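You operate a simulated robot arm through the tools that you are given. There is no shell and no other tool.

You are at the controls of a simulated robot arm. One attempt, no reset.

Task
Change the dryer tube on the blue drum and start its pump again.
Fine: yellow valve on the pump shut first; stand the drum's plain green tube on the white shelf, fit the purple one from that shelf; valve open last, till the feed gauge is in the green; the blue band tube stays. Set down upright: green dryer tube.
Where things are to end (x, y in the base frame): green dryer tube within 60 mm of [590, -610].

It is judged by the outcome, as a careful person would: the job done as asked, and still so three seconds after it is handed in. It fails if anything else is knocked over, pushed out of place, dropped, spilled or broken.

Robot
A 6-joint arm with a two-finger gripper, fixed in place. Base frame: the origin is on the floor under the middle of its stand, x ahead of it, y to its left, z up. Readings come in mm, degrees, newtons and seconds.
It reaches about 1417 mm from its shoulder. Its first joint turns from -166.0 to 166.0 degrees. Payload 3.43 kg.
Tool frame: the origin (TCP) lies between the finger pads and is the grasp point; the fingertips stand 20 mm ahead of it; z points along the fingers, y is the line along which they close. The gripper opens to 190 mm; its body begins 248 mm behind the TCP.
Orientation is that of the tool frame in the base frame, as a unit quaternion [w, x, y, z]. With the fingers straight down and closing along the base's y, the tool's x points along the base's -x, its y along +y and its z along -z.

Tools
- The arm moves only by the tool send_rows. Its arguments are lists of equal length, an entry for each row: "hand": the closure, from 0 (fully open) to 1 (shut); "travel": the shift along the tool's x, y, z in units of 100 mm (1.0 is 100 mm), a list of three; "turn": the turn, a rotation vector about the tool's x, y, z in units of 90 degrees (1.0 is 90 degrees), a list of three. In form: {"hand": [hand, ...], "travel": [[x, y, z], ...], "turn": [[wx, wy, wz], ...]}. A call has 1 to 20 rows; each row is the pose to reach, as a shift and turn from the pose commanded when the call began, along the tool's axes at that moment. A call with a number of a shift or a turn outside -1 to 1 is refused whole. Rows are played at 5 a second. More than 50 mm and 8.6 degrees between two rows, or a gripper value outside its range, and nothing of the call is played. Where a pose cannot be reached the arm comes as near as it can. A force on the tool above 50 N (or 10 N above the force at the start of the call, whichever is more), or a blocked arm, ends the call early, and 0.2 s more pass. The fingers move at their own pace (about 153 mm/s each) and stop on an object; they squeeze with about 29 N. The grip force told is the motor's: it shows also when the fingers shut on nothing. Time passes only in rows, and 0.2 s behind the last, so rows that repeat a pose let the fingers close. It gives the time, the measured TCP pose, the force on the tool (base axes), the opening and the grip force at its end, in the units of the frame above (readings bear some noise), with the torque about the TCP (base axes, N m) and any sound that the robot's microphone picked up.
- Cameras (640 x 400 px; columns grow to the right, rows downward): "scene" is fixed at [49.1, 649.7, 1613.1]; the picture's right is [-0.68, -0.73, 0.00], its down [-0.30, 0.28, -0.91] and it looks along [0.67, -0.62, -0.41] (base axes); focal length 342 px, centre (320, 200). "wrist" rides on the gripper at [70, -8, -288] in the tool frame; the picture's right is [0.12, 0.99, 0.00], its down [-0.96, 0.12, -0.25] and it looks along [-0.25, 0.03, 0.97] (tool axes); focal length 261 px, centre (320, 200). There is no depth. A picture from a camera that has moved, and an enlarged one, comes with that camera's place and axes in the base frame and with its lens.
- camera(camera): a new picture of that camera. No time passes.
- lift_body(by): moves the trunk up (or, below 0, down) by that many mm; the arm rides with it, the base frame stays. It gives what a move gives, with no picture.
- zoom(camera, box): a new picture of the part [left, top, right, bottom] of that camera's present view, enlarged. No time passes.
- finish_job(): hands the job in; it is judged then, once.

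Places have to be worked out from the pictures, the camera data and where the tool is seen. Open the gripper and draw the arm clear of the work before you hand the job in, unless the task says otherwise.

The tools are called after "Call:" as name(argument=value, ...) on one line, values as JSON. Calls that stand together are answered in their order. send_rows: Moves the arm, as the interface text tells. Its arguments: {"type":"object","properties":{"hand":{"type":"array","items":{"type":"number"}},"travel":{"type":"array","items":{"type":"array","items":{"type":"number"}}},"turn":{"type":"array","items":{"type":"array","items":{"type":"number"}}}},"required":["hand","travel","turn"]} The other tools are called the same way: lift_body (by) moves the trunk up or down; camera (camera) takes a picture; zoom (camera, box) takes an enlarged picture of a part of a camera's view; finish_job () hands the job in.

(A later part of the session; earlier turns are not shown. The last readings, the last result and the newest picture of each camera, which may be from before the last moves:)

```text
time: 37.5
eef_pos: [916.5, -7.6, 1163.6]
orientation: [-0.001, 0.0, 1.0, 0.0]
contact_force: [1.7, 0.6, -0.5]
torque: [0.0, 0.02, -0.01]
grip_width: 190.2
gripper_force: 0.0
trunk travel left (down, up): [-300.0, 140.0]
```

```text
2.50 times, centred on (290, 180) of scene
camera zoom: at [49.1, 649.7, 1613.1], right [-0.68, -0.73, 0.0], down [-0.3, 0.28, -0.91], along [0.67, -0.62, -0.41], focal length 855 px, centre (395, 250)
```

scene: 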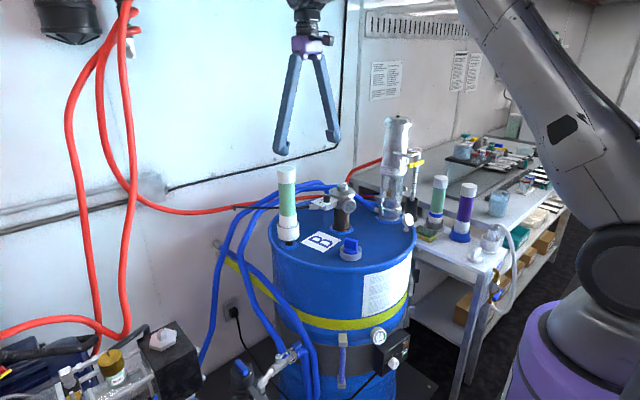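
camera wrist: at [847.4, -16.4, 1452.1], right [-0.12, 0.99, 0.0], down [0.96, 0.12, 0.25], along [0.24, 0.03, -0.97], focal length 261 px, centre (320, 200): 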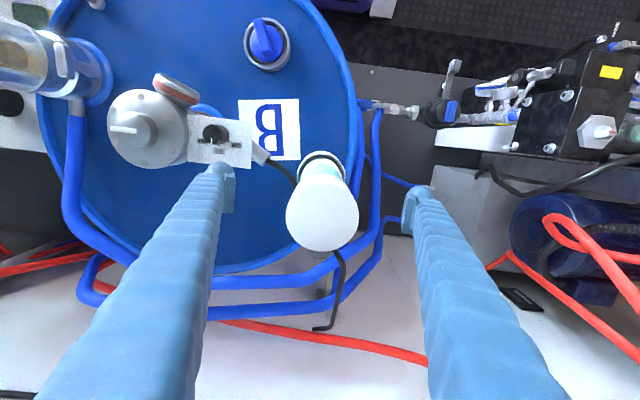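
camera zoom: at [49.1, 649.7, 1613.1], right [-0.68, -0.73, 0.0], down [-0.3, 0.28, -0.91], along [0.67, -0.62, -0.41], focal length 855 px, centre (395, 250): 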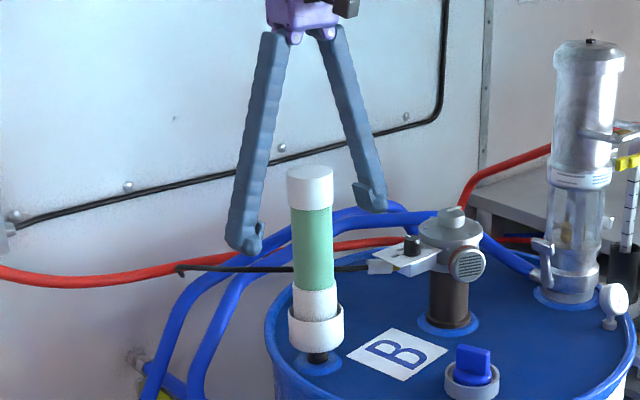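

Pads straddle the tube with ~2–3 mm offset. I nudge to centre and close on the green body.

Call:
send_rows(hand=[0, 0.3, 0.55, 0.85, 0.85, 0.85, 0.85], travel=[[0.02, 0.025, 0], [0.02, 0.025, 0], [0.02, 0.025, 0], [0.02, 0.025, 0], [0.02, 0.025, 0], [0.02, 0.025, 0], [0.02, 0.025, 0]], turn=[[0, 0, 0], [0, 0, 0], [0, 0, 0], [0, 0, 0], [0, 0, 0], [0, 0, 0], [0, 0, 0]])

Call:
camera(camera="wrist")

Call:
zoom(camera="scene", box=[230, 100, 350, 260])

```text
time: 39.1
eef_pos: [914.0, -4.0, 1164.0]
orientation: [-0.001, 0.0, 1.0, 0.0]
contact_force: [0.2, -1.6, 0.9]
torque: [-0.12, -0.04, 0.01]
grip_width: 54.8
gripper_force: 29.3
trunk travel left (down, up): [-300.0, 140.0]
```

```text
taken
camera wrist: at [845.4, -13.9, 1452.8], right [-0.12, 0.99, 0.0], down [0.96, 0.12, 0.25], along [0.24, 0.03, -0.97], focal length 261 px, centre (320, 200)
```

wrist: 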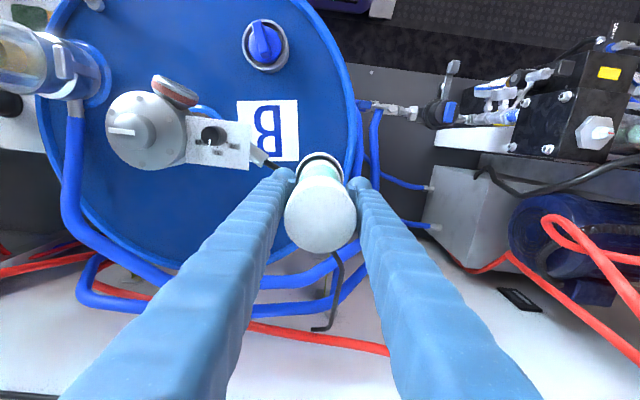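

```text
2.50 times, centred on (290, 180) of scene
camera zoom: at [49.1, 649.7, 1613.1], right [-0.68, -0.73, 0.0], down [-0.3, 0.28, -0.91], along [0.67, -0.62, -0.41], focal length 855 px, centre (395, 250)
```

zoom: 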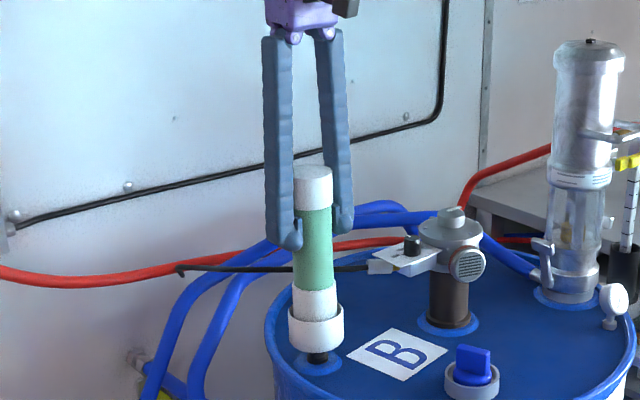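

Gripped at 54.8 mm width with 29 N. I lift straight up slowly and check the load.

Call:
send_rows(hand=[0.85, 0.85, 0.85, 0.85], travel=[[0, 0, -0.06], [0, 0, -0.14], [0, 0, -0.24], [0, 0, -0.34]], turn=[[0, 0, 0], [0, 0, 0], [0, 0, 0], [0, 0, 0]])

Call:
zoom(camera="scene", box=[230, 100, 350, 260])

```text
time: 40.1
eef_pos: [915.4, -5.2, 1199.5]
orientation: [0.0, 0.0, 1.0, 0.0]
contact_force: [0.8, -0.1, -3.0]
torque: [0.01, 0.0, -0.02]
grip_width: 55.3
gripper_force: 29.1
trunk travel left (down, up): [-300.0, 140.0]
```

```text
2.50 times, centred on (290, 180) of scene
camera zoom: at [49.1, 649.7, 1613.1], right [-0.68, -0.73, 0.0], down [-0.3, 0.28, -0.91], along [0.67, -0.62, -0.41], focal length 855 px, centre (395, 250)
```

zoom: 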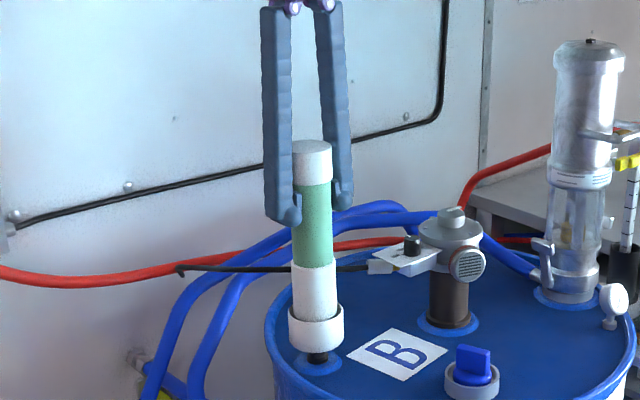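

The tube slides up out of its cup easily (~3 N load). I continue lifting until its bottom is well clear.

Call:
send_rows(hand=[0.85, 0.85, 0.85, 0.85], travel=[[0, 0, -0.2], [0, 0, -0.4], [0, 0, -0.6], [0, 0, -0.8]], turn=[[0, 0, 0], [0, 0, 0], [0, 0, 0], [0, 0, 0]])

Call:
zoom(camera="scene", box=[230, 80, 350, 260])

Call:
camera(camera="wrist")

```text
time: 41.1
eef_pos: [914.9, -3.5, 1278.1]
orientation: [-0.002, 0.001, 1.0, -0.001]
contact_force: [-0.6, -0.7, -3.7]
torque: [0.02, -0.02, -0.01]
grip_width: 55.2
gripper_force: 28.6
trunk travel left (down, up): [-300.0, 140.0]
```

```text
2.22 times, centred on (290, 170) of scene
camera zoom: at [49.1, 649.7, 1613.1], right [-0.68, -0.73, 0.0], down [-0.3, 0.28, -0.91], along [0.67, -0.62, -0.41], focal length 760 px, centre (387, 267)
```

zoom: 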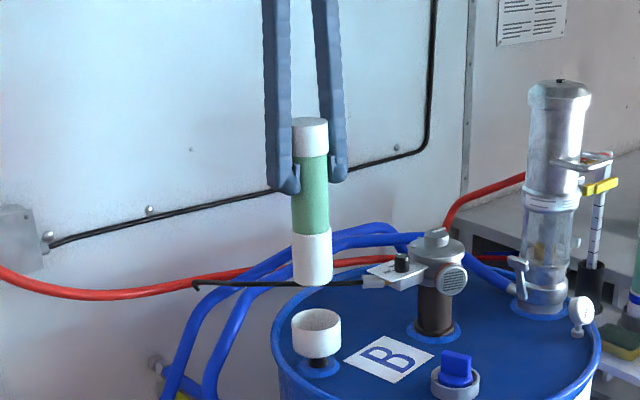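

```text
taken
camera wrist: at [846.2, -13.0, 1566.3], right [-0.12, 0.99, 0.0], down [0.96, 0.12, 0.24], along [0.24, 0.03, -0.97], focal length 261 px, centre (320, 200)
```

wrist: 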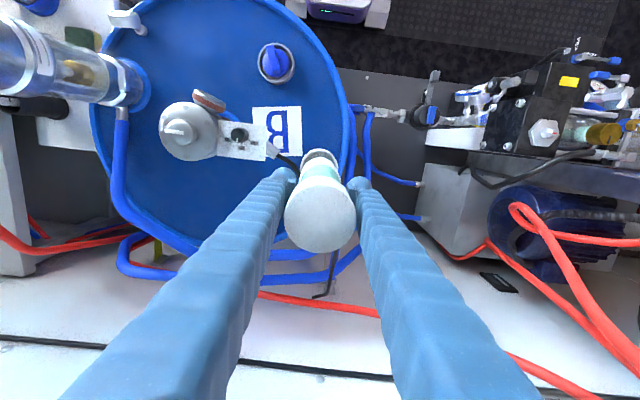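

The tube is free (bottom ≈158 mm below the TCP). I carry it upright toward the robot side first, then across to the shelf, staying in front of the pump.

Call:
send_rows(hand=[0.85, 0.85, 0.85, 0.85], travel=[[0.2, -0.05, -0.03], [0.5, -0.1, -0.05], [0.75, -0.15, -0.05], [1.0, -0.2, -0.05]], turn=[[0, 0, 0], [0, 0, 0], [0, 0, 0], [0, 0, 0]])

Call:
send_rows(hand=[0.85, 0.85, 0.85, 0.85], travel=[[0.25, -0.05, 0], [0.5, -0.1, 0], [0.75, -0.15, 0], [1.0, -0.2, 0]], turn=[[0, 0, 0], [0, 0, 0], [0, 0, 0], [0, 0, 0]])

Call:
send_rows(hand=[0.85, 0.85, 0.85, 0.85], travel=[[0.25, -0.1, 0], [0.5, -0.2, 0], [0.75, -0.3, 0], [0.95, -0.4, 0]], turn=[[0, 0, 0], [0, 0, 0], [0, 0, 0], [0, 0, 0]])

Call:
send_rows(hand=[0.85, 0.85, 0.85, 0.85], travel=[[0, -0.25, 0], [0, -0.5, 0], [0, -0.75, 0], [0, -1.0, 0]], turn=[[0, 0, 0], [0, 0, 0], [0, 0, 0], [0, 0, 0]])

Call:
camera(camera="scene")

Call:
camera(camera="wrist")

```text
time: 42.1
eef_pos: [815.0, -23.9, 1285.8]
orientation: [0.0, 0.0, 1.0, 0.0]
contact_force: [-0.8, -0.1, -3.6]
torque: [0.01, -0.08, -0.03]
grip_width: 54.9
gripper_force: 28.8
trunk travel left (down, up): [-300.0, 140.0]
```

```text
time: 43.1
eef_pos: [713.3, -43.8, 1286.2]
orientation: [-0.001, 0.0, 1.0, -0.001]
contact_force: [0.1, -0.2, -3.4]
torque: [0.0, -0.05, -0.04]
grip_width: 54.8
gripper_force: 28.7
trunk travel left (down, up): [-300.0, 140.0]
```

```text
time: 44.1
eef_pos: [618.0, -85.8, 1286.1]
orientation: [0.0, 0.001, 1.0, 0.001]
contact_force: [0.0, -1.0, -3.8]
torque: [0.01, -0.03, 0.03]
grip_width: 54.8
gripper_force: 29.0
trunk travel left (down, up): [-300.0, 140.0]
```

```text
time: 45.1
eef_pos: [619.2, -184.4, 1284.8]
orientation: [-0.001, 0.0, 1.0, 0.0]
contact_force: [-0.2, -0.5, -4.0]
torque: [0.05, -0.01, 0.01]
grip_width: 54.9
gripper_force: 29.4
trunk travel left (down, up): [-300.0, 140.0]
```

```text
taken
```

scene: 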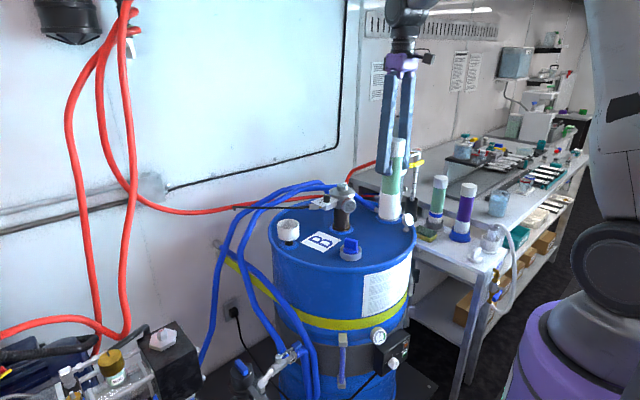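

```text
taken
camera wrist: at [549.8, -194.5, 1573.1], right [-0.12, 0.99, 0.0], down [0.96, 0.12, 0.25], along [0.24, 0.03, -0.97], focal length 261 px, centre (320, 200)
```

wrist: 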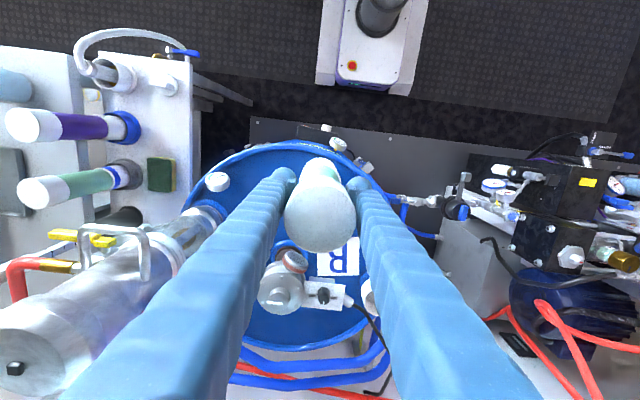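

Carry is stable. I continue in −y at x≈600 toward the shelf.

Call:
send_rows(hand=[0.85, 0.85, 0.85, 0.85], travel=[[0.1, -0.25, 0], [0.2, -0.5, 0], [0.2, -0.75, 0], [0.2, -1.0, 0]], turn=[[0, 0, 0], [0, 0, 0], [0, 0, 0], [0, 0, 0]])

Call:
send_rows(hand=[0.85, 0.85, 0.85, 0.85], travel=[[0, -0.25, 0], [0, -0.5, 0], [0, -0.75, 0], [0, -1.0, 0]], turn=[[0, 0, 0], [0, 0, 0], [0, 0, 0], [0, 0, 0]])

Call:
send_rows(hand=[0.85, 0.85, 0.85, 0.85], travel=[[0, -0.25, 0], [0, -0.5, 0], [0, -0.75, 0], [0, -1.0, 0]], turn=[[0, 0, 0], [0, 0, 0], [0, 0, 0], [0, 0, 0]])

Call:
send_rows(hand=[0.85, 0.85, 0.85, 0.85], travel=[[0.02, -0.25, 0], [0.05, -0.5, 0], [0.08, -0.75, 0], [0.1, -1.0, 0]], turn=[[0, 0, 0], [0, 0, 0], [0, 0, 0], [0, 0, 0]])

Call:
camera(camera="scene")

Call:
camera(camera="wrist")

```text
time: 46.1
eef_pos: [600.3, -285.2, 1285.4]
orientation: [-0.001, 0.0, 1.0, -0.001]
contact_force: [1.0, 0.1, -3.8]
torque: [0.08, 0.01, -0.01]
grip_width: 55.1
gripper_force: 29.2
trunk travel left (down, up): [-300.0, 140.0]
```

```text
time: 47.1
eef_pos: [600.4, -386.0, 1282.4]
orientation: [-0.001, 0.0, 1.0, 0.001]
contact_force: [-0.4, -0.2, -4.2]
torque: [0.09, 0.0, -0.04]
grip_width: 55.0
gripper_force: 29.2
trunk travel left (down, up): [-300.0, 140.0]
```

```text
time: 48.1
eef_pos: [599.1, -485.9, 1282.4]
orientation: [0.0, 0.001, 1.0, 0.001]
contact_force: [-0.1, -0.6, -4.9]
torque: [0.16, 0.04, -0.02]
grip_width: 54.9
gripper_force: 28.9
trunk travel left (down, up): [-300.0, 140.0]
```

```text
time: 49.1
eef_pos: [591.4, -585.7, 1282.7]
orientation: [-0.001, 0.0, 1.0, 0.0]
contact_force: [-0.4, -0.2, -4.7]
torque: [0.11, -0.02, 0.0]
grip_width: 54.9
gripper_force: 29.3
trunk travel left (down, up): [-300.0, 140.0]
```

```text
taken
```

scene: 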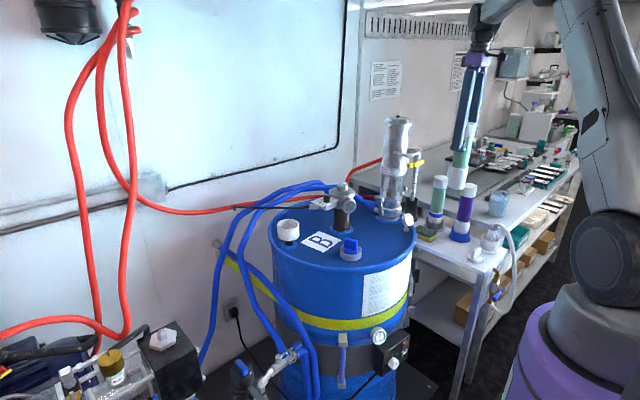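

```text
taken
camera wrist: at [521.3, -594.9, 1570.8], right [-0.12, 0.99, 0.0], down [0.96, 0.12, 0.25], along [0.24, 0.03, -0.97], focal length 261 px, centre (320, 200)
```

wrist: 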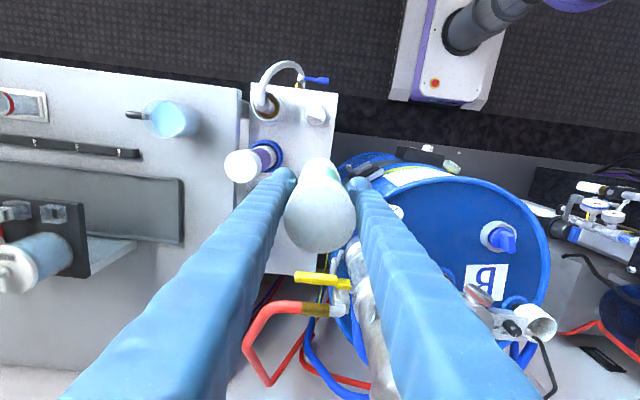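

The tube hangs over the shelf; the target spot is clear between the white knob and the purple tube. I centre at (590, −609) and start lowering.

Call:
send_rows(hand=[0.85, 0.85, 0.85, 0.85], travel=[[0.0, -0.1, 0], [0.01, -0.23, 0.1], [0.01, -0.23, 0.35], [0.01, -0.23, 0.6]], turn=[[0, 0, 0], [0, 0, 0], [0, 0, 0], [0, 0, 0]])

Call:
send_rows(hand=[0.85, 0.85, 0.85, 0.85], travel=[[0, 0, 0.25], [0, 0, 0.5], [0, 0, 0.75], [0, 0, 1.0]], turn=[[0, 0, 0], [0, 0, 0], [0, 0, 0], [0, 0, 0]])

Call:
camera(camera="wrist")

Call:
zoom(camera="scene", box=[420, 100, 540, 280])

```text
time: 50.1
eef_pos: [591.1, -608.1, 1222.7]
orientation: [0.0, 0.0, 1.0, 0.0]
contact_force: [0.1, -1.1, -4.6]
torque: [0.06, 0.02, 0.03]
grip_width: 55.0
gripper_force: 28.7
trunk travel left (down, up): [-300.0, 140.0]
```

```text
time: 51.1
eef_pos: [588.0, -606.9, 1123.1]
orientation: [-0.001, 0.0, 1.0, 0.001]
contact_force: [-0.2, -0.4, -3.4]
torque: [0.07, 0.03, -0.01]
grip_width: 55.0
gripper_force: 28.6
trunk travel left (down, up): [-300.0, 140.0]
```

```text
taken
camera wrist: at [519.3, -616.5, 1412.3], right [-0.12, 0.99, 0.0], down [0.96, 0.12, 0.25], along [0.24, 0.03, -0.97], focal length 261 px, centre (320, 200)
```

wrist: 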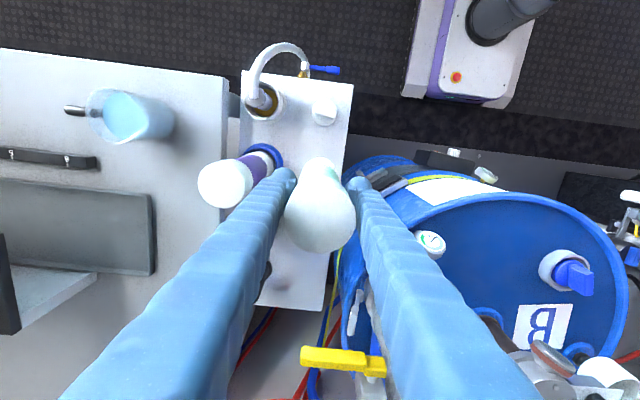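

```text
2.22 times, centred on (480, 190) of scene
camera zoom: at [49.1, 649.7, 1613.1], right [-0.68, -0.73, 0.0], down [-0.3, 0.28, -0.91], along [0.67, -0.62, -0.41], focal length 760 px, centre (-36, 222)
```

zoom: 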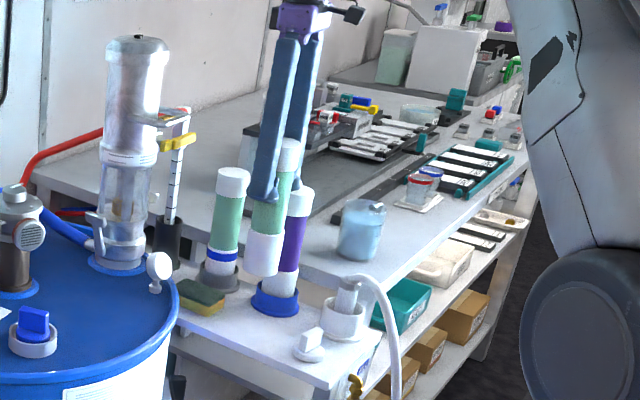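

Clearances to the purple tube look fine (~35 mm). I continue lowering, then creep down to contact.

Call:
send_rows(hand=[0.85, 0.85, 0.85, 0.85], travel=[[-0.01, -0.01, 0.25], [-0.01, -0.01, 0.5], [-0.01, -0.01, 0.75], [-0.01, -0.01, 1.0]], turn=[[0, 0, 0], [0, 0, 0], [0, 0, 0], [0, 0, 0]])

Call:
send_rows(hand=[0.85, 0.85, 0.85], travel=[[0, 0, 0.15], [0, 0, 0.3], [0, 0, 0.4]], turn=[[0, 0, 0], [0, 0, 0], [0, 0, 0]])

Call:
camera(camera="wrist")

Call:
zoom(camera="scene", box=[420, 130, 520, 280])

```text
time: 52.1
eef_pos: [589.5, -608.2, 1024.6]
orientation: [-0.002, 0.0, 1.0, 0.001]
contact_force: [0.1, -0.3, -3.3]
torque: [0.0, -0.03, 0.03]
grip_width: 54.9
gripper_force: 28.7
trunk travel left (down, up): [-300.0, 140.0]
```

```text
time: 52.9
eef_pos: [589.1, -609.7, 988.3]
orientation: [0.001, -0.001, 1.0, -0.002]
contact_force: [0.6, 2.9, 28.6]
torque: [0.89, 0.02, 0.26]
grip_width: 55.7
gripper_force: 28.9
trunk travel left (down, up): [-300.0, 140.0]
```

```text
taken
camera wrist: at [518.2, -617.0, 1276.7], right [-0.12, 0.99, 0.0], down [0.96, 0.12, 0.25], along [0.25, 0.03, -0.97], focal length 261 px, centre (320, 200)
```

wrist: 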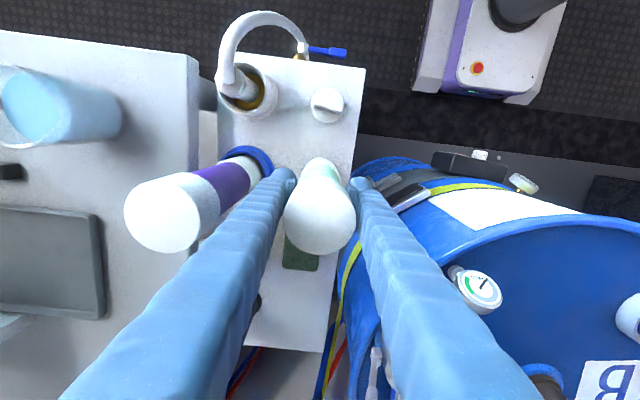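

```text
2.67 times, centred on (470, 205) of scene
camera zoom: at [49.1, 649.7, 1613.1], right [-0.68, -0.73, 0.0], down [-0.3, 0.28, -0.91], along [0.67, -0.62, -0.41], focal length 912 px, centre (-80, 187)
```

zoom: 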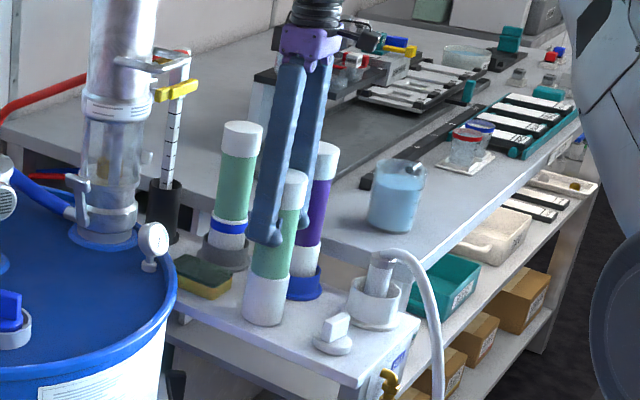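

Contact with the shelf at TCP z≈988 (28 N). I relieve the pressure by raising ~3 mm and check the reading before release.

Call:
send_rows(hand=[0.85, 0.85], travel=[[0, 0, -0.02], [0, 0, -0.032]], turn=[[0, 0, 0], [0, 0, 0]])

Call:
zoom(camera="scene", box=[440, 170, 500, 260])

```text
time: 53.5
eef_pos: [588.6, -608.8, 987.7]
orientation: [0.0, 0.0, 1.0, -0.001]
contact_force: [4.5, -4.0, 14.7]
torque: [-0.2, -0.59, -0.02]
grip_width: 55.3
gripper_force: 29.3
trunk travel left (down, up): [-300.0, 140.0]
```

```text
4.44 times, centred on (470, 215) of scene
camera zoom: at [49.1, 649.7, 1613.1], right [-0.68, -0.73, 0.0], down [-0.3, 0.28, -0.91], along [0.67, -0.62, -0.41], focal length 1520 px, centre (-347, 133)
```

zoom: 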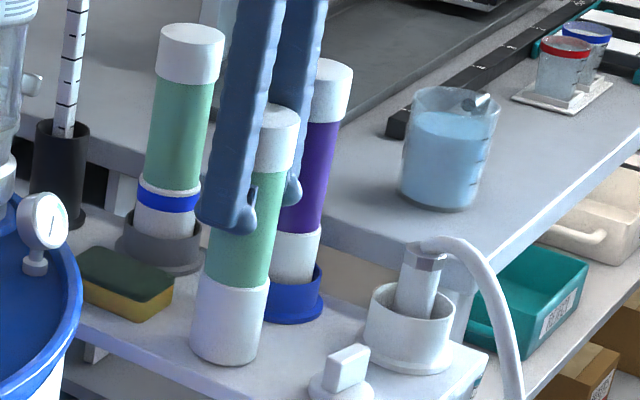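

Still ~15 N down pressure; I raise 2 mm more and then open the fingers gently to release.

Call:
send_rows(hand=[0.85, 0.85], travel=[[0, 0, -0.015], [0, 0, -0.02]], turn=[[0, 0, 0], [0, 0, 0]])

Call:
send_rows(hand=[0.7, 0.68, 0.65, 0.62, 0.6, 0.6], travel=[[0, 0, 0], [0, 0, 0], [0, 0, 0], [0, 0, 0], [0, 0, 0], [0, 0, 0]], turn=[[0, 0, 0], [0, 0, 0], [0, 0, 0], [0, 0, 0], [0, 0, 0], [0, 0, 0]])

Call:
zoom(camera="scene", box=[440, 150, 500, 260])

Call:
camera(camera="wrist")

```text
time: 54.1
eef_pos: [589.7, -607.3, 988.0]
orientation: [-0.002, 0.0, 1.0, 0.002]
contact_force: [-0.3, 0.3, -3.3]
torque: [0.0, 0.05, 0.01]
grip_width: 54.9
gripper_force: 28.6
trunk travel left (down, up): [-300.0, 140.0]
```

```text
time: 55.5
eef_pos: [589.2, -607.9, 989.6]
orientation: [-0.001, 0.001, 1.0, 0.0]
contact_force: [0.5, -1.1, 0.0]
torque: [-0.01, -0.03, 0.01]
grip_width: 75.9
gripper_force: 0.1
trunk travel left (down, up): [-300.0, 140.0]
```

```text
3.64 times, centred on (470, 205) of scene
camera zoom: at [49.1, 649.7, 1613.1], right [-0.68, -0.73, 0.0], down [-0.3, 0.28, -0.91], along [0.67, -0.62, -0.41], focal length 1243 px, centre (-226, 182)
```

zoom: 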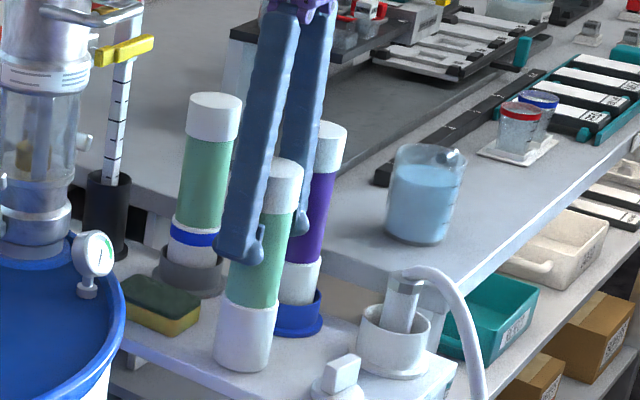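

```text
taken
camera wrist: at [520.2, -617.9, 1278.0], right [-0.12, 0.99, 0.0], down [0.96, 0.12, 0.25], along [0.24, 0.03, -0.97], focal length 261 px, centre (320, 200)
```

wrist: 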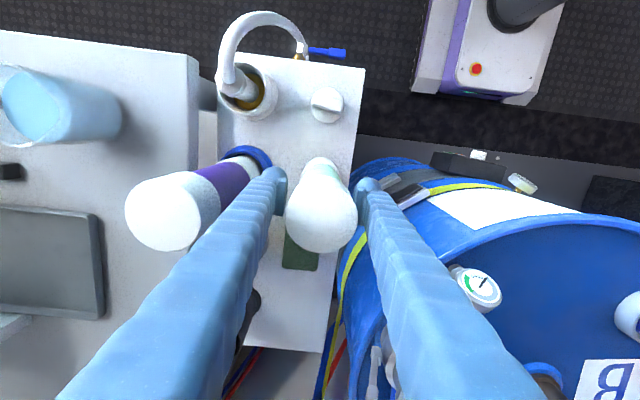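

The green tube stands upright on the shelf at about (589, −608). I open a touch more and withdraw straight up.

Call:
send_rows(hand=[0.57, 0.55, 0.55, 0.55, 0.55], travel=[[0, 0, 0], [0, 0, -0.15], [0, 0, -0.4], [0, 0, -0.7], [0, 0, -1.0]], turn=[[0, 0, 0], [0, 0, 0], [0, 0, 0], [0, 0, 0], [0, 0, 0]])

Call:
send_rows(hand=[0.55, 0.55, 0.55], travel=[[0, 0, -0.33], [0, 0, -0.66], [0, 0, -1.0]], turn=[[0, 0, 0], [0, 0, 0], [0, 0, 0]])

Call:
zoom(camera="scene", box=[420, 120, 530, 270])

Call:
camera(camera="wrist")

```text
time: 56.7
eef_pos: [587.4, -608.7, 1090.9]
orientation: [-0.001, 0.0, 1.0, -0.001]
contact_force: [-0.1, 0.4, 0.1]
torque: [-0.01, -0.03, -0.01]
grip_width: 85.3
gripper_force: 0.0
trunk travel left (down, up): [-300.0, 140.0]
```

```text
time: 57.5
eef_pos: [587.5, -608.0, 1189.7]
orientation: [-0.001, 0.0, 1.0, 0.0]
contact_force: [0.8, -0.5, 0.5]
torque: [-0.02, -0.06, -0.03]
grip_width: 85.4
gripper_force: 0.0
trunk travel left (down, up): [-300.0, 140.0]
```

```text
2.67 times, centred on (475, 195) of scene
camera zoom: at [49.1, 649.7, 1613.1], right [-0.68, -0.73, 0.0], down [-0.3, 0.28, -0.91], along [0.67, -0.62, -0.41], focal length 912 px, centre (-93, 213)
```

zoom: 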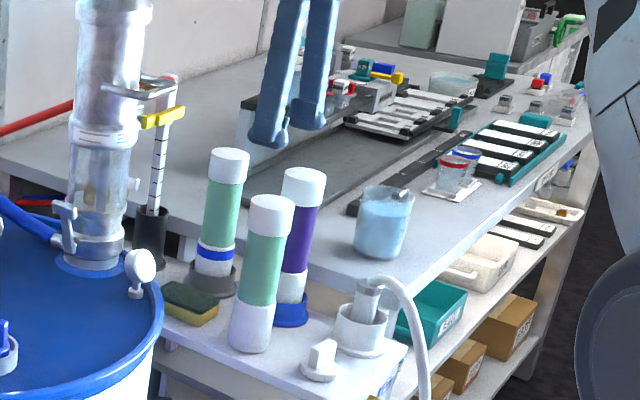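

```text
taken
camera wrist: at [518.0, -617.7, 1478.3], right [-0.12, 0.99, 0.0], down [0.96, 0.12, 0.25], along [0.24, 0.03, -0.97], focal length 261 px, centre (320, 200)
```

wrist: 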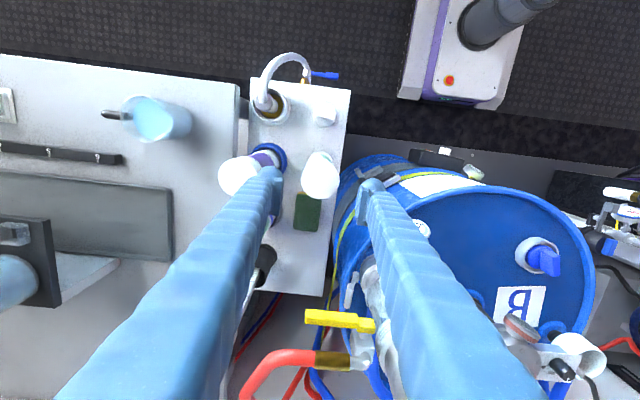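

Green tube stands well. Now for the purple one at roughly (602, −733): I move above it at a safe height and check alignment.

Call:
send_rows(hand=[0.55, 0.55, 0.55, 0.55], travel=[[0, -0.25, 0], [-0.05, -0.5, 0], [-0.1, -0.75, 0], [-0.12, -1.0, 0]], turn=[[0, 0, 0], [0, 0, 0], [0, 0, 0], [0, 0, 0]])

Call:
send_rows(hand=[0.55, 0.55], travel=[[0, -0.12, 0], [-0.02, -0.24, 0]], turn=[[0, 0, 0], [0, 0, 0]])

Call:
camera(camera="wrist")

Call:
zoom(camera="wrist", box=[240, 110, 420, 250])

Call:
zoom(camera="scene", box=[420, 120, 530, 270])

```text
time: 58.5
eef_pos: [601.7, -709.0, 1189.3]
orientation: [-0.001, 0.0, 1.0, 0.001]
contact_force: [0.2, 0.1, -0.9]
torque: [0.07, 0.05, -0.02]
grip_width: 85.7
gripper_force: 0.0
trunk travel left (down, up): [-300.0, 140.0]
```

```text
time: 59.1
eef_pos: [603.6, -733.6, 1190.6]
orientation: [0.0, 0.0, 1.0, 0.001]
contact_force: [0.0, -0.2, 0.4]
torque: [0.1, 0.0, 0.02]
grip_width: 85.4
gripper_force: 0.0
trunk travel left (down, up): [-300.0, 140.0]
```

```text
taken
camera wrist: at [534.3, -742.9, 1477.9], right [-0.12, 0.99, 0.0], down [0.96, 0.12, 0.25], along [0.24, 0.03, -0.97], focal length 261 px, centre (320, 200)
```

wrist: 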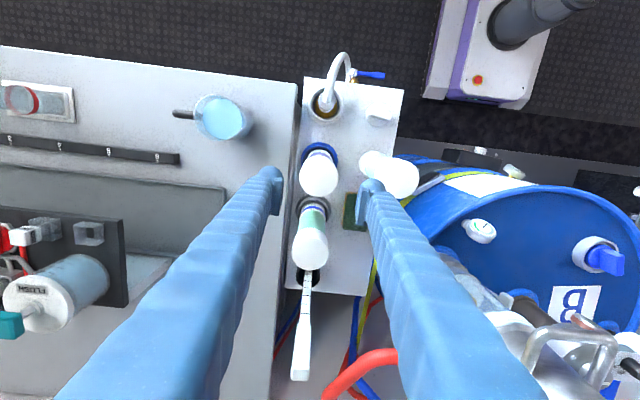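

```text
2.86 times, centred on (330, 180) of wrist
camera zoom: at [534.3, -742.9, 1477.9], right [-0.12, 0.99, 0.0], down [0.96, 0.12, 0.25], along [0.24, 0.03, -0.97], focal length 745 px, centre (291, 257)
```

zoom: 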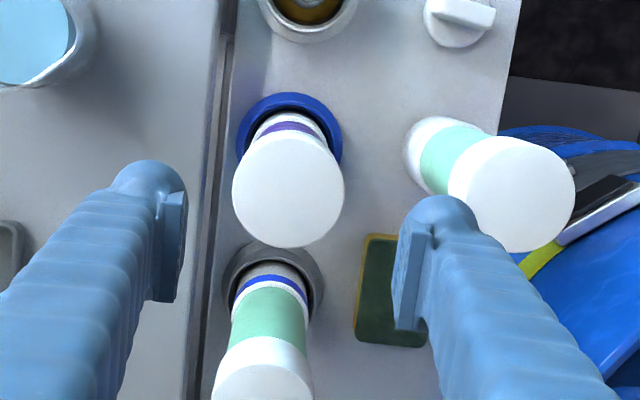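

```text
2.67 times, centred on (475, 195) of scene
camera zoom: at [49.1, 649.7, 1613.1], right [-0.68, -0.73, 0.0], down [-0.3, 0.28, -0.91], along [0.67, -0.62, -0.41], focal length 912 px, centre (-93, 213)
```

zoom: 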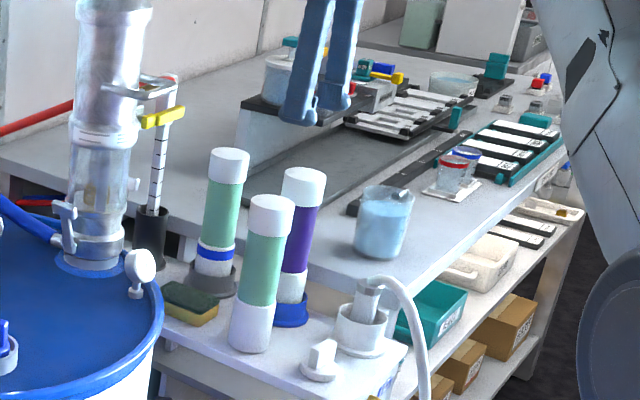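

Aligned within ~3 mm of the purple tube (top z≈1069). I descend over it with ~80 mm opening, keeping clear of the green tube.

Call:
send_rows(hand=[0.57, 0.58, 0.58, 0.58], travel=[[0.01, -0.01, 0.2], [0.02, -0.015, 0.4], [0.02, -0.015, 0.6], [0.02, -0.015, 0.8]], turn=[[0, 0, 0], [0, 0, 0], [0, 0, 0], [0, 0, 0]])

Call:
camera(camera="wrist")

Call:
zoom(camera="wrist", box=[240, 110, 420, 250])

```text
time: 60.1
eef_pos: [602.7, -733.7, 1108.2]
orientation: [-0.001, 0.001, 1.0, 0.0]
contact_force: [-0.6, 0.1, -0.8]
torque: [0.02, 0.01, -0.01]
grip_width: 79.8
gripper_force: 0.1
trunk travel left (down, up): [-300.0, 140.0]
```

```text
taken
camera wrist: at [532.4, -743.9, 1396.8], right [-0.12, 0.99, 0.0], down [0.96, 0.12, 0.25], along [0.24, 0.03, -0.97], focal length 261 px, centre (320, 200)
```

wrist: 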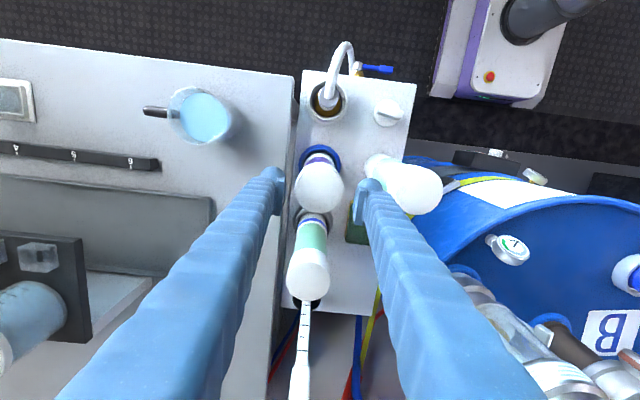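

```text
2.86 times, centred on (330, 180) of wrist
camera zoom: at [532.4, -743.9, 1396.8], right [-0.12, 0.99, 0.0], down [0.96, 0.12, 0.25], along [0.24, 0.03, -0.97], focal length 745 px, centre (291, 257)
```

zoom: 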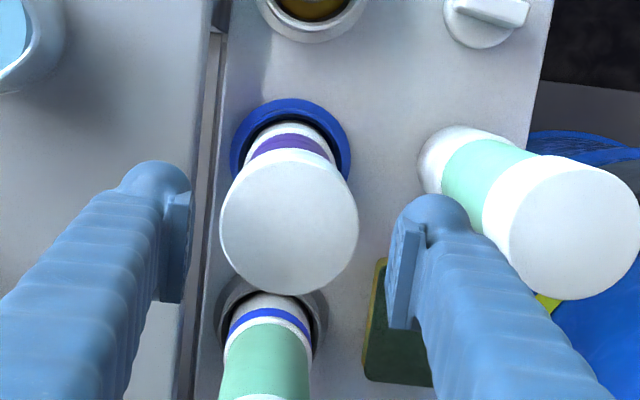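

The purple cap is centred between the pads and the gap to the green tube is ~18 mm. I descend to grip height z≈994.

Call:
send_rows(hand=[0.58, 0.58, 0.58, 0.58, 0.58], travel=[[0.02, 0, 0.2], [0.02, 0, 0.4], [0.02, 0, 0.6], [0.02, 0, 0.8], [0.02, 0, 1.0]], turn=[[0, 0, 0], [0, 0, 0], [0, 0, 0], [0, 0, 0], [0, 0, 0]])

Call:
send_rows(hand=[0.58], travel=[[0, 0, 0.13]], turn=[[0, 0, 0]])

Call:
camera(camera="wrist")

Call:
zoom(camera="scene", box=[430, 130, 510, 260])

```text
time: 61.3
eef_pos: [600.7, -733.7, 1007.3]
orientation: [-0.001, 0.0, 1.0, 0.0]
contact_force: [-0.5, -0.4, -0.1]
torque: [0.03, 0.02, -0.03]
grip_width: 79.9
gripper_force: 0.1
trunk travel left (down, up): [-300.0, 140.0]
```

```text
time: 61.7
eef_pos: [599.9, -734.3, 995.6]
orientation: [-0.001, -0.001, 1.0, 0.0]
contact_force: [1.1, -0.3, 0.4]
torque: [-0.03, 0.02, 0.01]
grip_width: 79.7
gripper_force: 0.0
trunk travel left (down, up): [-300.0, 140.0]
```

```text
taken
camera wrist: at [530.5, -743.2, 1283.8], right [-0.12, 0.99, 0.0], down [0.96, 0.12, 0.25], along [0.24, 0.03, -0.97], focal length 261 px, centre (320, 200)
```

wrist: 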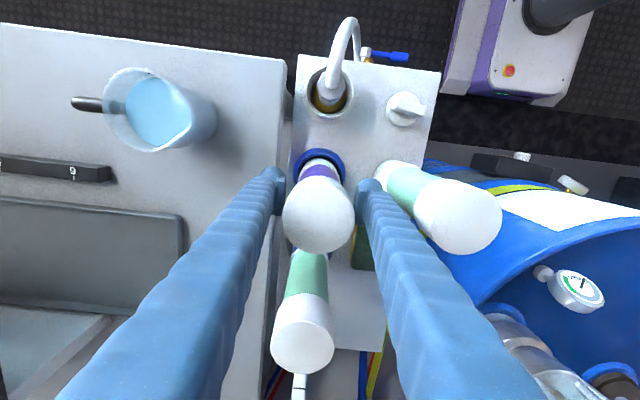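

```text
3.08 times, centred on (470, 195) of scene
camera zoom: at [49.1, 649.7, 1613.1], right [-0.68, -0.73, 0.0], down [-0.3, 0.28, -0.91], along [0.67, -0.62, -0.41], focal length 1052 px, centre (-142, 215)
```

zoom: 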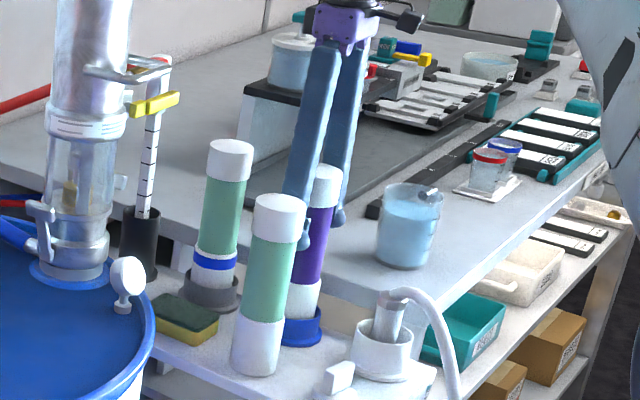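

Same relative height as with the green tube. I close on the purple body.

Call:
send_rows(hand=[0.65, 0.75, 0.85, 0.85, 0.85, 0.85], travel=[[0, -0.01, 0], [0, -0.01, 0], [0, -0.01, 0], [0, -0.01, 0], [0, -0.01, 0], [0, -0.01, 0]], turn=[[0, 0, 0], [0, 0, 0], [0, 0, 0], [0, 0, 0], [0, 0, 0], [0, 0, 0]])

Call:
camera(camera="wrist")

Call:
zoom(camera="wrist", box=[260, 150, 380, 270])

```text
time: 63.1
eef_pos: [599.6, -735.3, 995.2]
orientation: [-0.001, 0.0, 1.0, 0.0]
contact_force: [-0.7, -0.3, 0.3]
torque: [0.0, -0.01, 0.02]
grip_width: 55.2
gripper_force: 29.1
trunk travel left (down, up): [-300.0, 140.0]
```

```text
taken
camera wrist: at [530.4, -744.3, 1284.3], right [-0.12, 0.99, 0.0], down [0.96, 0.12, 0.25], along [0.24, 0.03, -0.97], focal length 261 px, centre (320, 200)
```

wrist: 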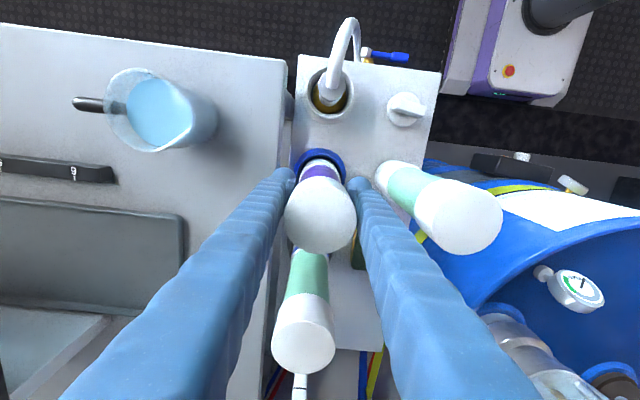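

```text
3.33 times, centred on (320, 210) of wrist
camera zoom: at [530.4, -744.3, 1284.3], right [-0.12, 0.99, 0.0], down [0.96, 0.12, 0.25], along [0.24, 0.03, -0.97], focal length 869 px, centre (320, 167)
```

zoom: 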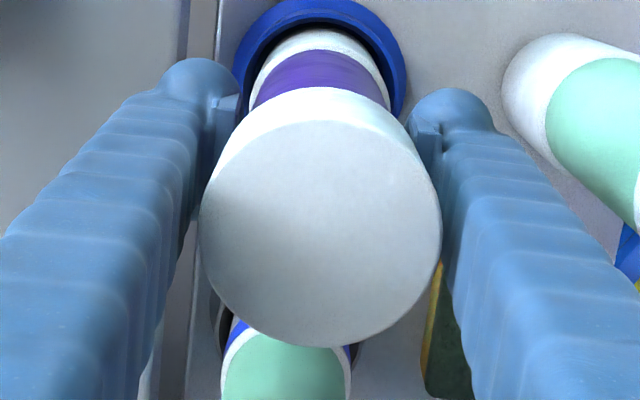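

Gripped (55 mm, 29 N). I lift straight up until the tube's bottom is well above the green tube's top.

Call:
send_rows(hand=[0.85, 0.85, 0.85, 0.85, 0.85], travel=[[0, 0, -0.1], [0, 0, -0.3], [0, 0, -0.55], [0, 0, -0.8], [0, 0, -1.0]], turn=[[0, 0, 0], [0, 0, 0], [0, 0, 0], [0, 0, 0], [0, 0, 0]])

Call:
zoom(camera="scene", box=[430, 110, 520, 260])

```text
time: 64.3
eef_pos: [599.6, -735.8, 1096.9]
orientation: [-0.001, 0.0, 1.0, 0.0]
contact_force: [-0.3, 0.2, -4.8]
torque: [0.02, -0.01, -0.01]
grip_width: 55.0
gripper_force: 28.7
trunk travel left (down, up): [-300.0, 140.0]
```

```text
2.67 times, centred on (475, 185) of scene
camera zoom: at [49.1, 649.7, 1613.1], right [-0.68, -0.73, 0.0], down [-0.3, 0.28, -0.91], along [0.67, -0.62, -0.41], focal length 912 px, centre (-93, 240)
```

zoom: 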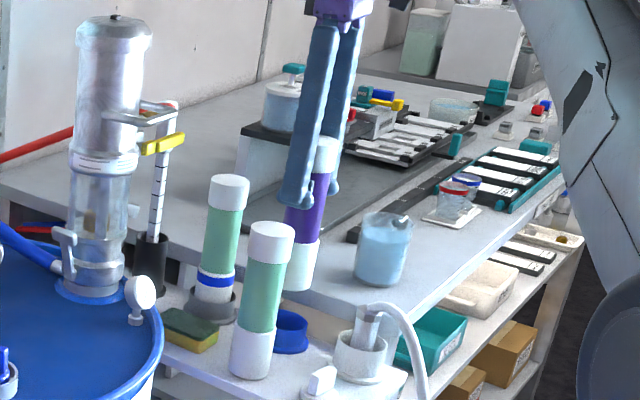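

The purple tube came out cleanly. I lift it further to travel height.

Call:
send_rows(hand=[0.85, 0.85, 0.85, 0.85], travel=[[0, 0, -0.25], [0, 0, -0.5], [0, 0, -0.75], [0, 0, -1.0]], turn=[[0, 0, 0], [0, 0, 0], [0, 0, 0], [0, 0, 0]])

Call:
send_rows(hand=[0.85, 0.85, 0.85, 0.85], travel=[[0, 0, -0.25], [0, 0, -0.5], [0, 0, -0.75], [0, 0, -0.95]], turn=[[0, 0, 0], [0, 0, 0], [0, 0, 0], [0, 0, 0]])

Call:
camera(camera="scene")

Call:
camera(camera="wrist")

```text
time: 65.3
eef_pos: [599.6, -733.7, 1196.3]
orientation: [-0.001, 0.0, 1.0, 0.0]
contact_force: [1.1, -0.4, -3.1]
torque: [-0.02, -0.01, -0.02]
grip_width: 54.9
gripper_force: 29.0
trunk travel left (down, up): [-300.0, 140.0]
```

```text
time: 66.3
eef_pos: [598.9, -732.4, 1291.0]
orientation: [-0.001, -0.001, 1.0, 0.0]
contact_force: [-0.3, 1.5, -3.5]
torque: [-0.07, -0.01, 0.04]
grip_width: 55.3
gripper_force: 29.1
out of reach, approached as far as the arm can: row 4
trunk travel left (down, up): [-300.0, 140.0]
```

```text
taken
```

scene: 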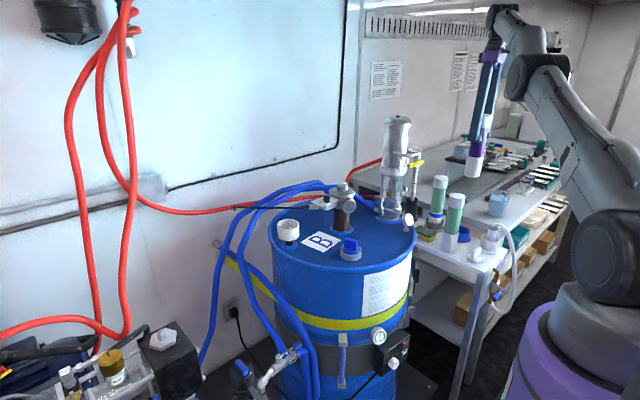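

```text
taken
camera wrist: at [529.2, -742.8, 1579.0], right [-0.12, 0.99, 0.0], down [0.96, 0.12, 0.25], along [0.24, 0.03, -0.97], focal length 261 px, centre (320, 200)
```

wrist: 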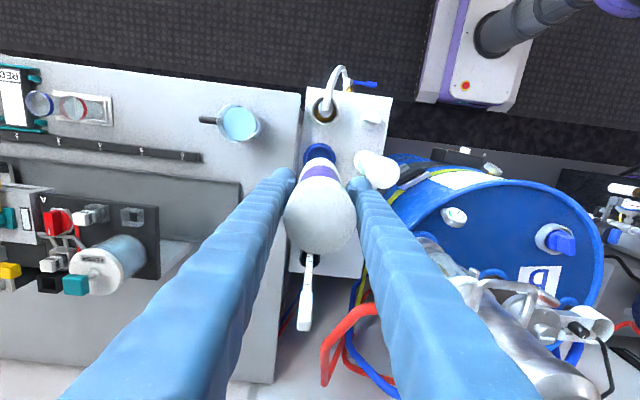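

At travel height (tube bottom ≈1133). I carry it back along the same safe path in front of the pump.

Call:
send_rows(hand=[0.85, 0.85, 0.85, 0.85], travel=[[0, 0.2, 0.02], [0, 0.45, 0.03], [0, 0.72, 0.04], [0, 1.0, 0.05]], turn=[[0, 0, 0], [0, 0, 0], [0, 0, 0], [0, 0, 0]])

Call:
send_rows(hand=[0.85, 0.85, 0.85, 0.85], travel=[[0, 0.25, 0], [0, 0.5, 0], [0, 0.75, 0], [0, 1.0, 0]], turn=[[0, 0, 0], [0, 0, 0], [0, 0, 0], [0, 0, 0]])

Call:
send_rows(hand=[0.85, 0.85, 0.85, 0.85], travel=[[0, 0.25, 0], [0, 0.5, 0], [0, 0.75, 0], [0, 1.0, 0]], turn=[[0, 0, 0], [0, 0, 0], [0, 0, 0], [0, 0, 0]])

Call:
send_rows(hand=[0.85, 0.85, 0.85, 0.85], travel=[[0, 0.25, 0], [0, 0.5, 0], [0, 0.75, 0], [0, 1.0, 0]], turn=[[0, 0, 0], [0, 0, 0], [0, 0, 0], [0, 0, 0]])

Call:
send_rows(hand=[0.85, 0.85, 0.85, 0.85], travel=[[0, 0.25, 0], [0, 0.5, 0], [0, 0.75, 0], [0, 1.0, 0]], turn=[[0, 0, 0], [0, 0, 0], [0, 0, 0], [0, 0, 0]])

Call:
camera(camera="scene")

```text
time: 67.3
eef_pos: [598.5, -630.1, 1285.4]
orientation: [-0.001, -0.001, 1.0, -0.001]
contact_force: [0.4, 1.1, -3.5]
torque: [-0.22, 0.07, 0.03]
grip_width: 55.1
gripper_force: 28.8
trunk travel left (down, up): [-300.0, 140.0]
```

```text
time: 68.3
eef_pos: [597.0, -530.5, 1286.1]
orientation: [0.0, -0.001, 1.0, 0.0]
contact_force: [-0.3, 1.6, -3.4]
torque: [-0.1, -0.01, 0.03]
grip_width: 55.4
gripper_force: 29.5
trunk travel left (down, up): [-300.0, 140.0]
```

```text
time: 69.3
eef_pos: [598.6, -431.0, 1285.8]
orientation: [-0.001, 0.0, 1.0, 0.0]
contact_force: [0.5, 0.6, -3.8]
torque: [-0.13, 0.05, 0.02]
grip_width: 55.5
gripper_force: 29.2
trunk travel left (down, up): [-300.0, 140.0]
```

```text
time: 70.3
eef_pos: [597.9, -329.3, 1287.4]
orientation: [-0.001, 0.0, 1.0, 0.0]
contact_force: [0.5, 0.8, -3.6]
torque: [-0.11, 0.0, -0.02]
grip_width: 55.4
gripper_force: 28.7
trunk travel left (down, up): [-300.0, 140.0]
```

```text
time: 71.3
eef_pos: [597.7, -231.1, 1286.5]
orientation: [-0.001, -0.001, 1.0, 0.0]
contact_force: [0.1, 0.4, -3.3]
torque: [-0.08, 0.01, 0.0]
grip_width: 55.3
gripper_force: 28.9
trunk travel left (down, up): [-300.0, 140.0]
```

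```text
taken
```

scene: 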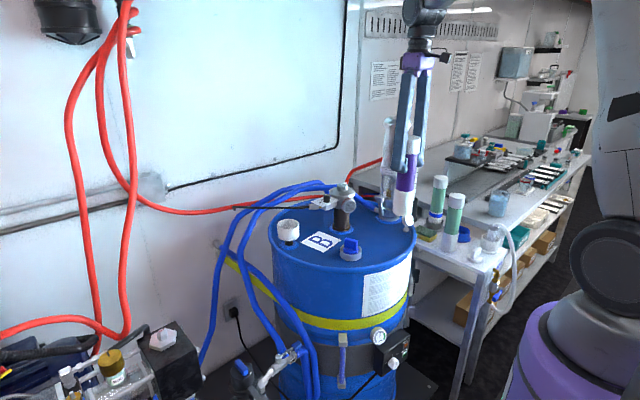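

All steady. I continue to the drum's empty cup via (618, −86), then +x.

Call:
send_rows(hand=[0.85, 0.85, 0.85, 0.85], travel=[[0, 0.25, 0], [-0.05, 0.5, 0], [-0.12, 0.75, 0], [-0.2, 1.0, 0]], turn=[[0, 0, 0], [0, 0, 0], [0, 0, 0], [0, 0, 0]])

Call:
send_rows(hand=[0.85, 0.85, 0.85, 0.85], travel=[[-0.25, 0.2, 0], [-0.5, 0.4, 0], [-0.75, 0.6, 0], [-0.98, 0.77, 0]], turn=[[0, 0, 0], [0, 0, 0], [0, 0, 0], [0, 0, 0]])

Call:
send_rows(hand=[0.85, 0.85, 0.85, 0.85], travel=[[-0.25, 0.1, 0], [-0.5, 0.2, 0], [-0.75, 0.25, 0], [-1.0, 0.3, 0]], turn=[[0, 0, 0], [0, 0, 0], [0, 0, 0], [0, 0, 0]])

Call:
camera(camera="scene")

Call:
camera(camera="wrist")

```text
time: 72.3
eef_pos: [620.5, -132.8, 1287.1]
orientation: [-0.001, 0.0, 1.0, -0.001]
contact_force: [-0.3, 0.2, -3.9]
torque: [-0.07, 0.03, -0.02]
grip_width: 55.4
gripper_force: 29.1
trunk travel left (down, up): [-300.0, 140.0]
```

```text
time: 73.3
eef_pos: [714.3, -53.8, 1288.6]
orientation: [-0.001, 0.0, 1.0, 0.0]
contact_force: [-0.2, 0.5, -3.7]
torque: [-0.05, 0.07, 0.03]
grip_width: 55.3
gripper_force: 29.6
trunk travel left (down, up): [-300.0, 140.0]
```

```text
time: 74.3
eef_pos: [816.0, -22.7, 1286.4]
orientation: [-0.001, 0.0, 1.0, 0.0]
contact_force: [0.8, 0.2, -4.0]
torque: [-0.06, 0.06, 0.03]
grip_width: 55.1
gripper_force: 29.2
trunk travel left (down, up): [-300.0, 140.0]
```

```text
taken
```

scene: 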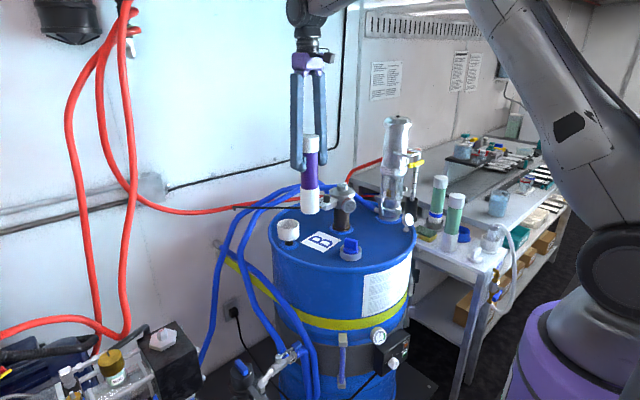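

```text
taken
camera wrist: at [746.9, -32.8, 1574.0], right [-0.12, 0.99, 0.0], down [0.96, 0.12, 0.25], along [0.24, 0.03, -0.97], focal length 261 px, centre (320, 200)
```

wrist: 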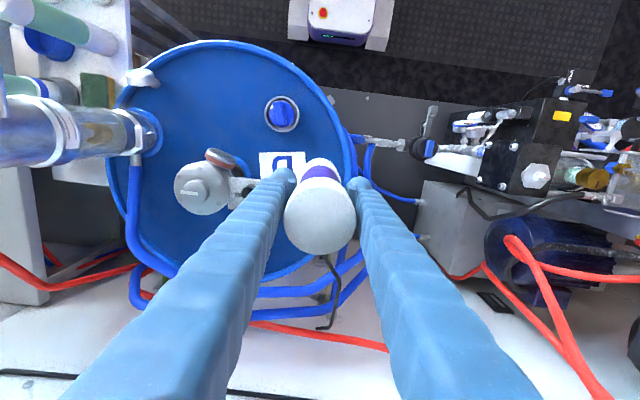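

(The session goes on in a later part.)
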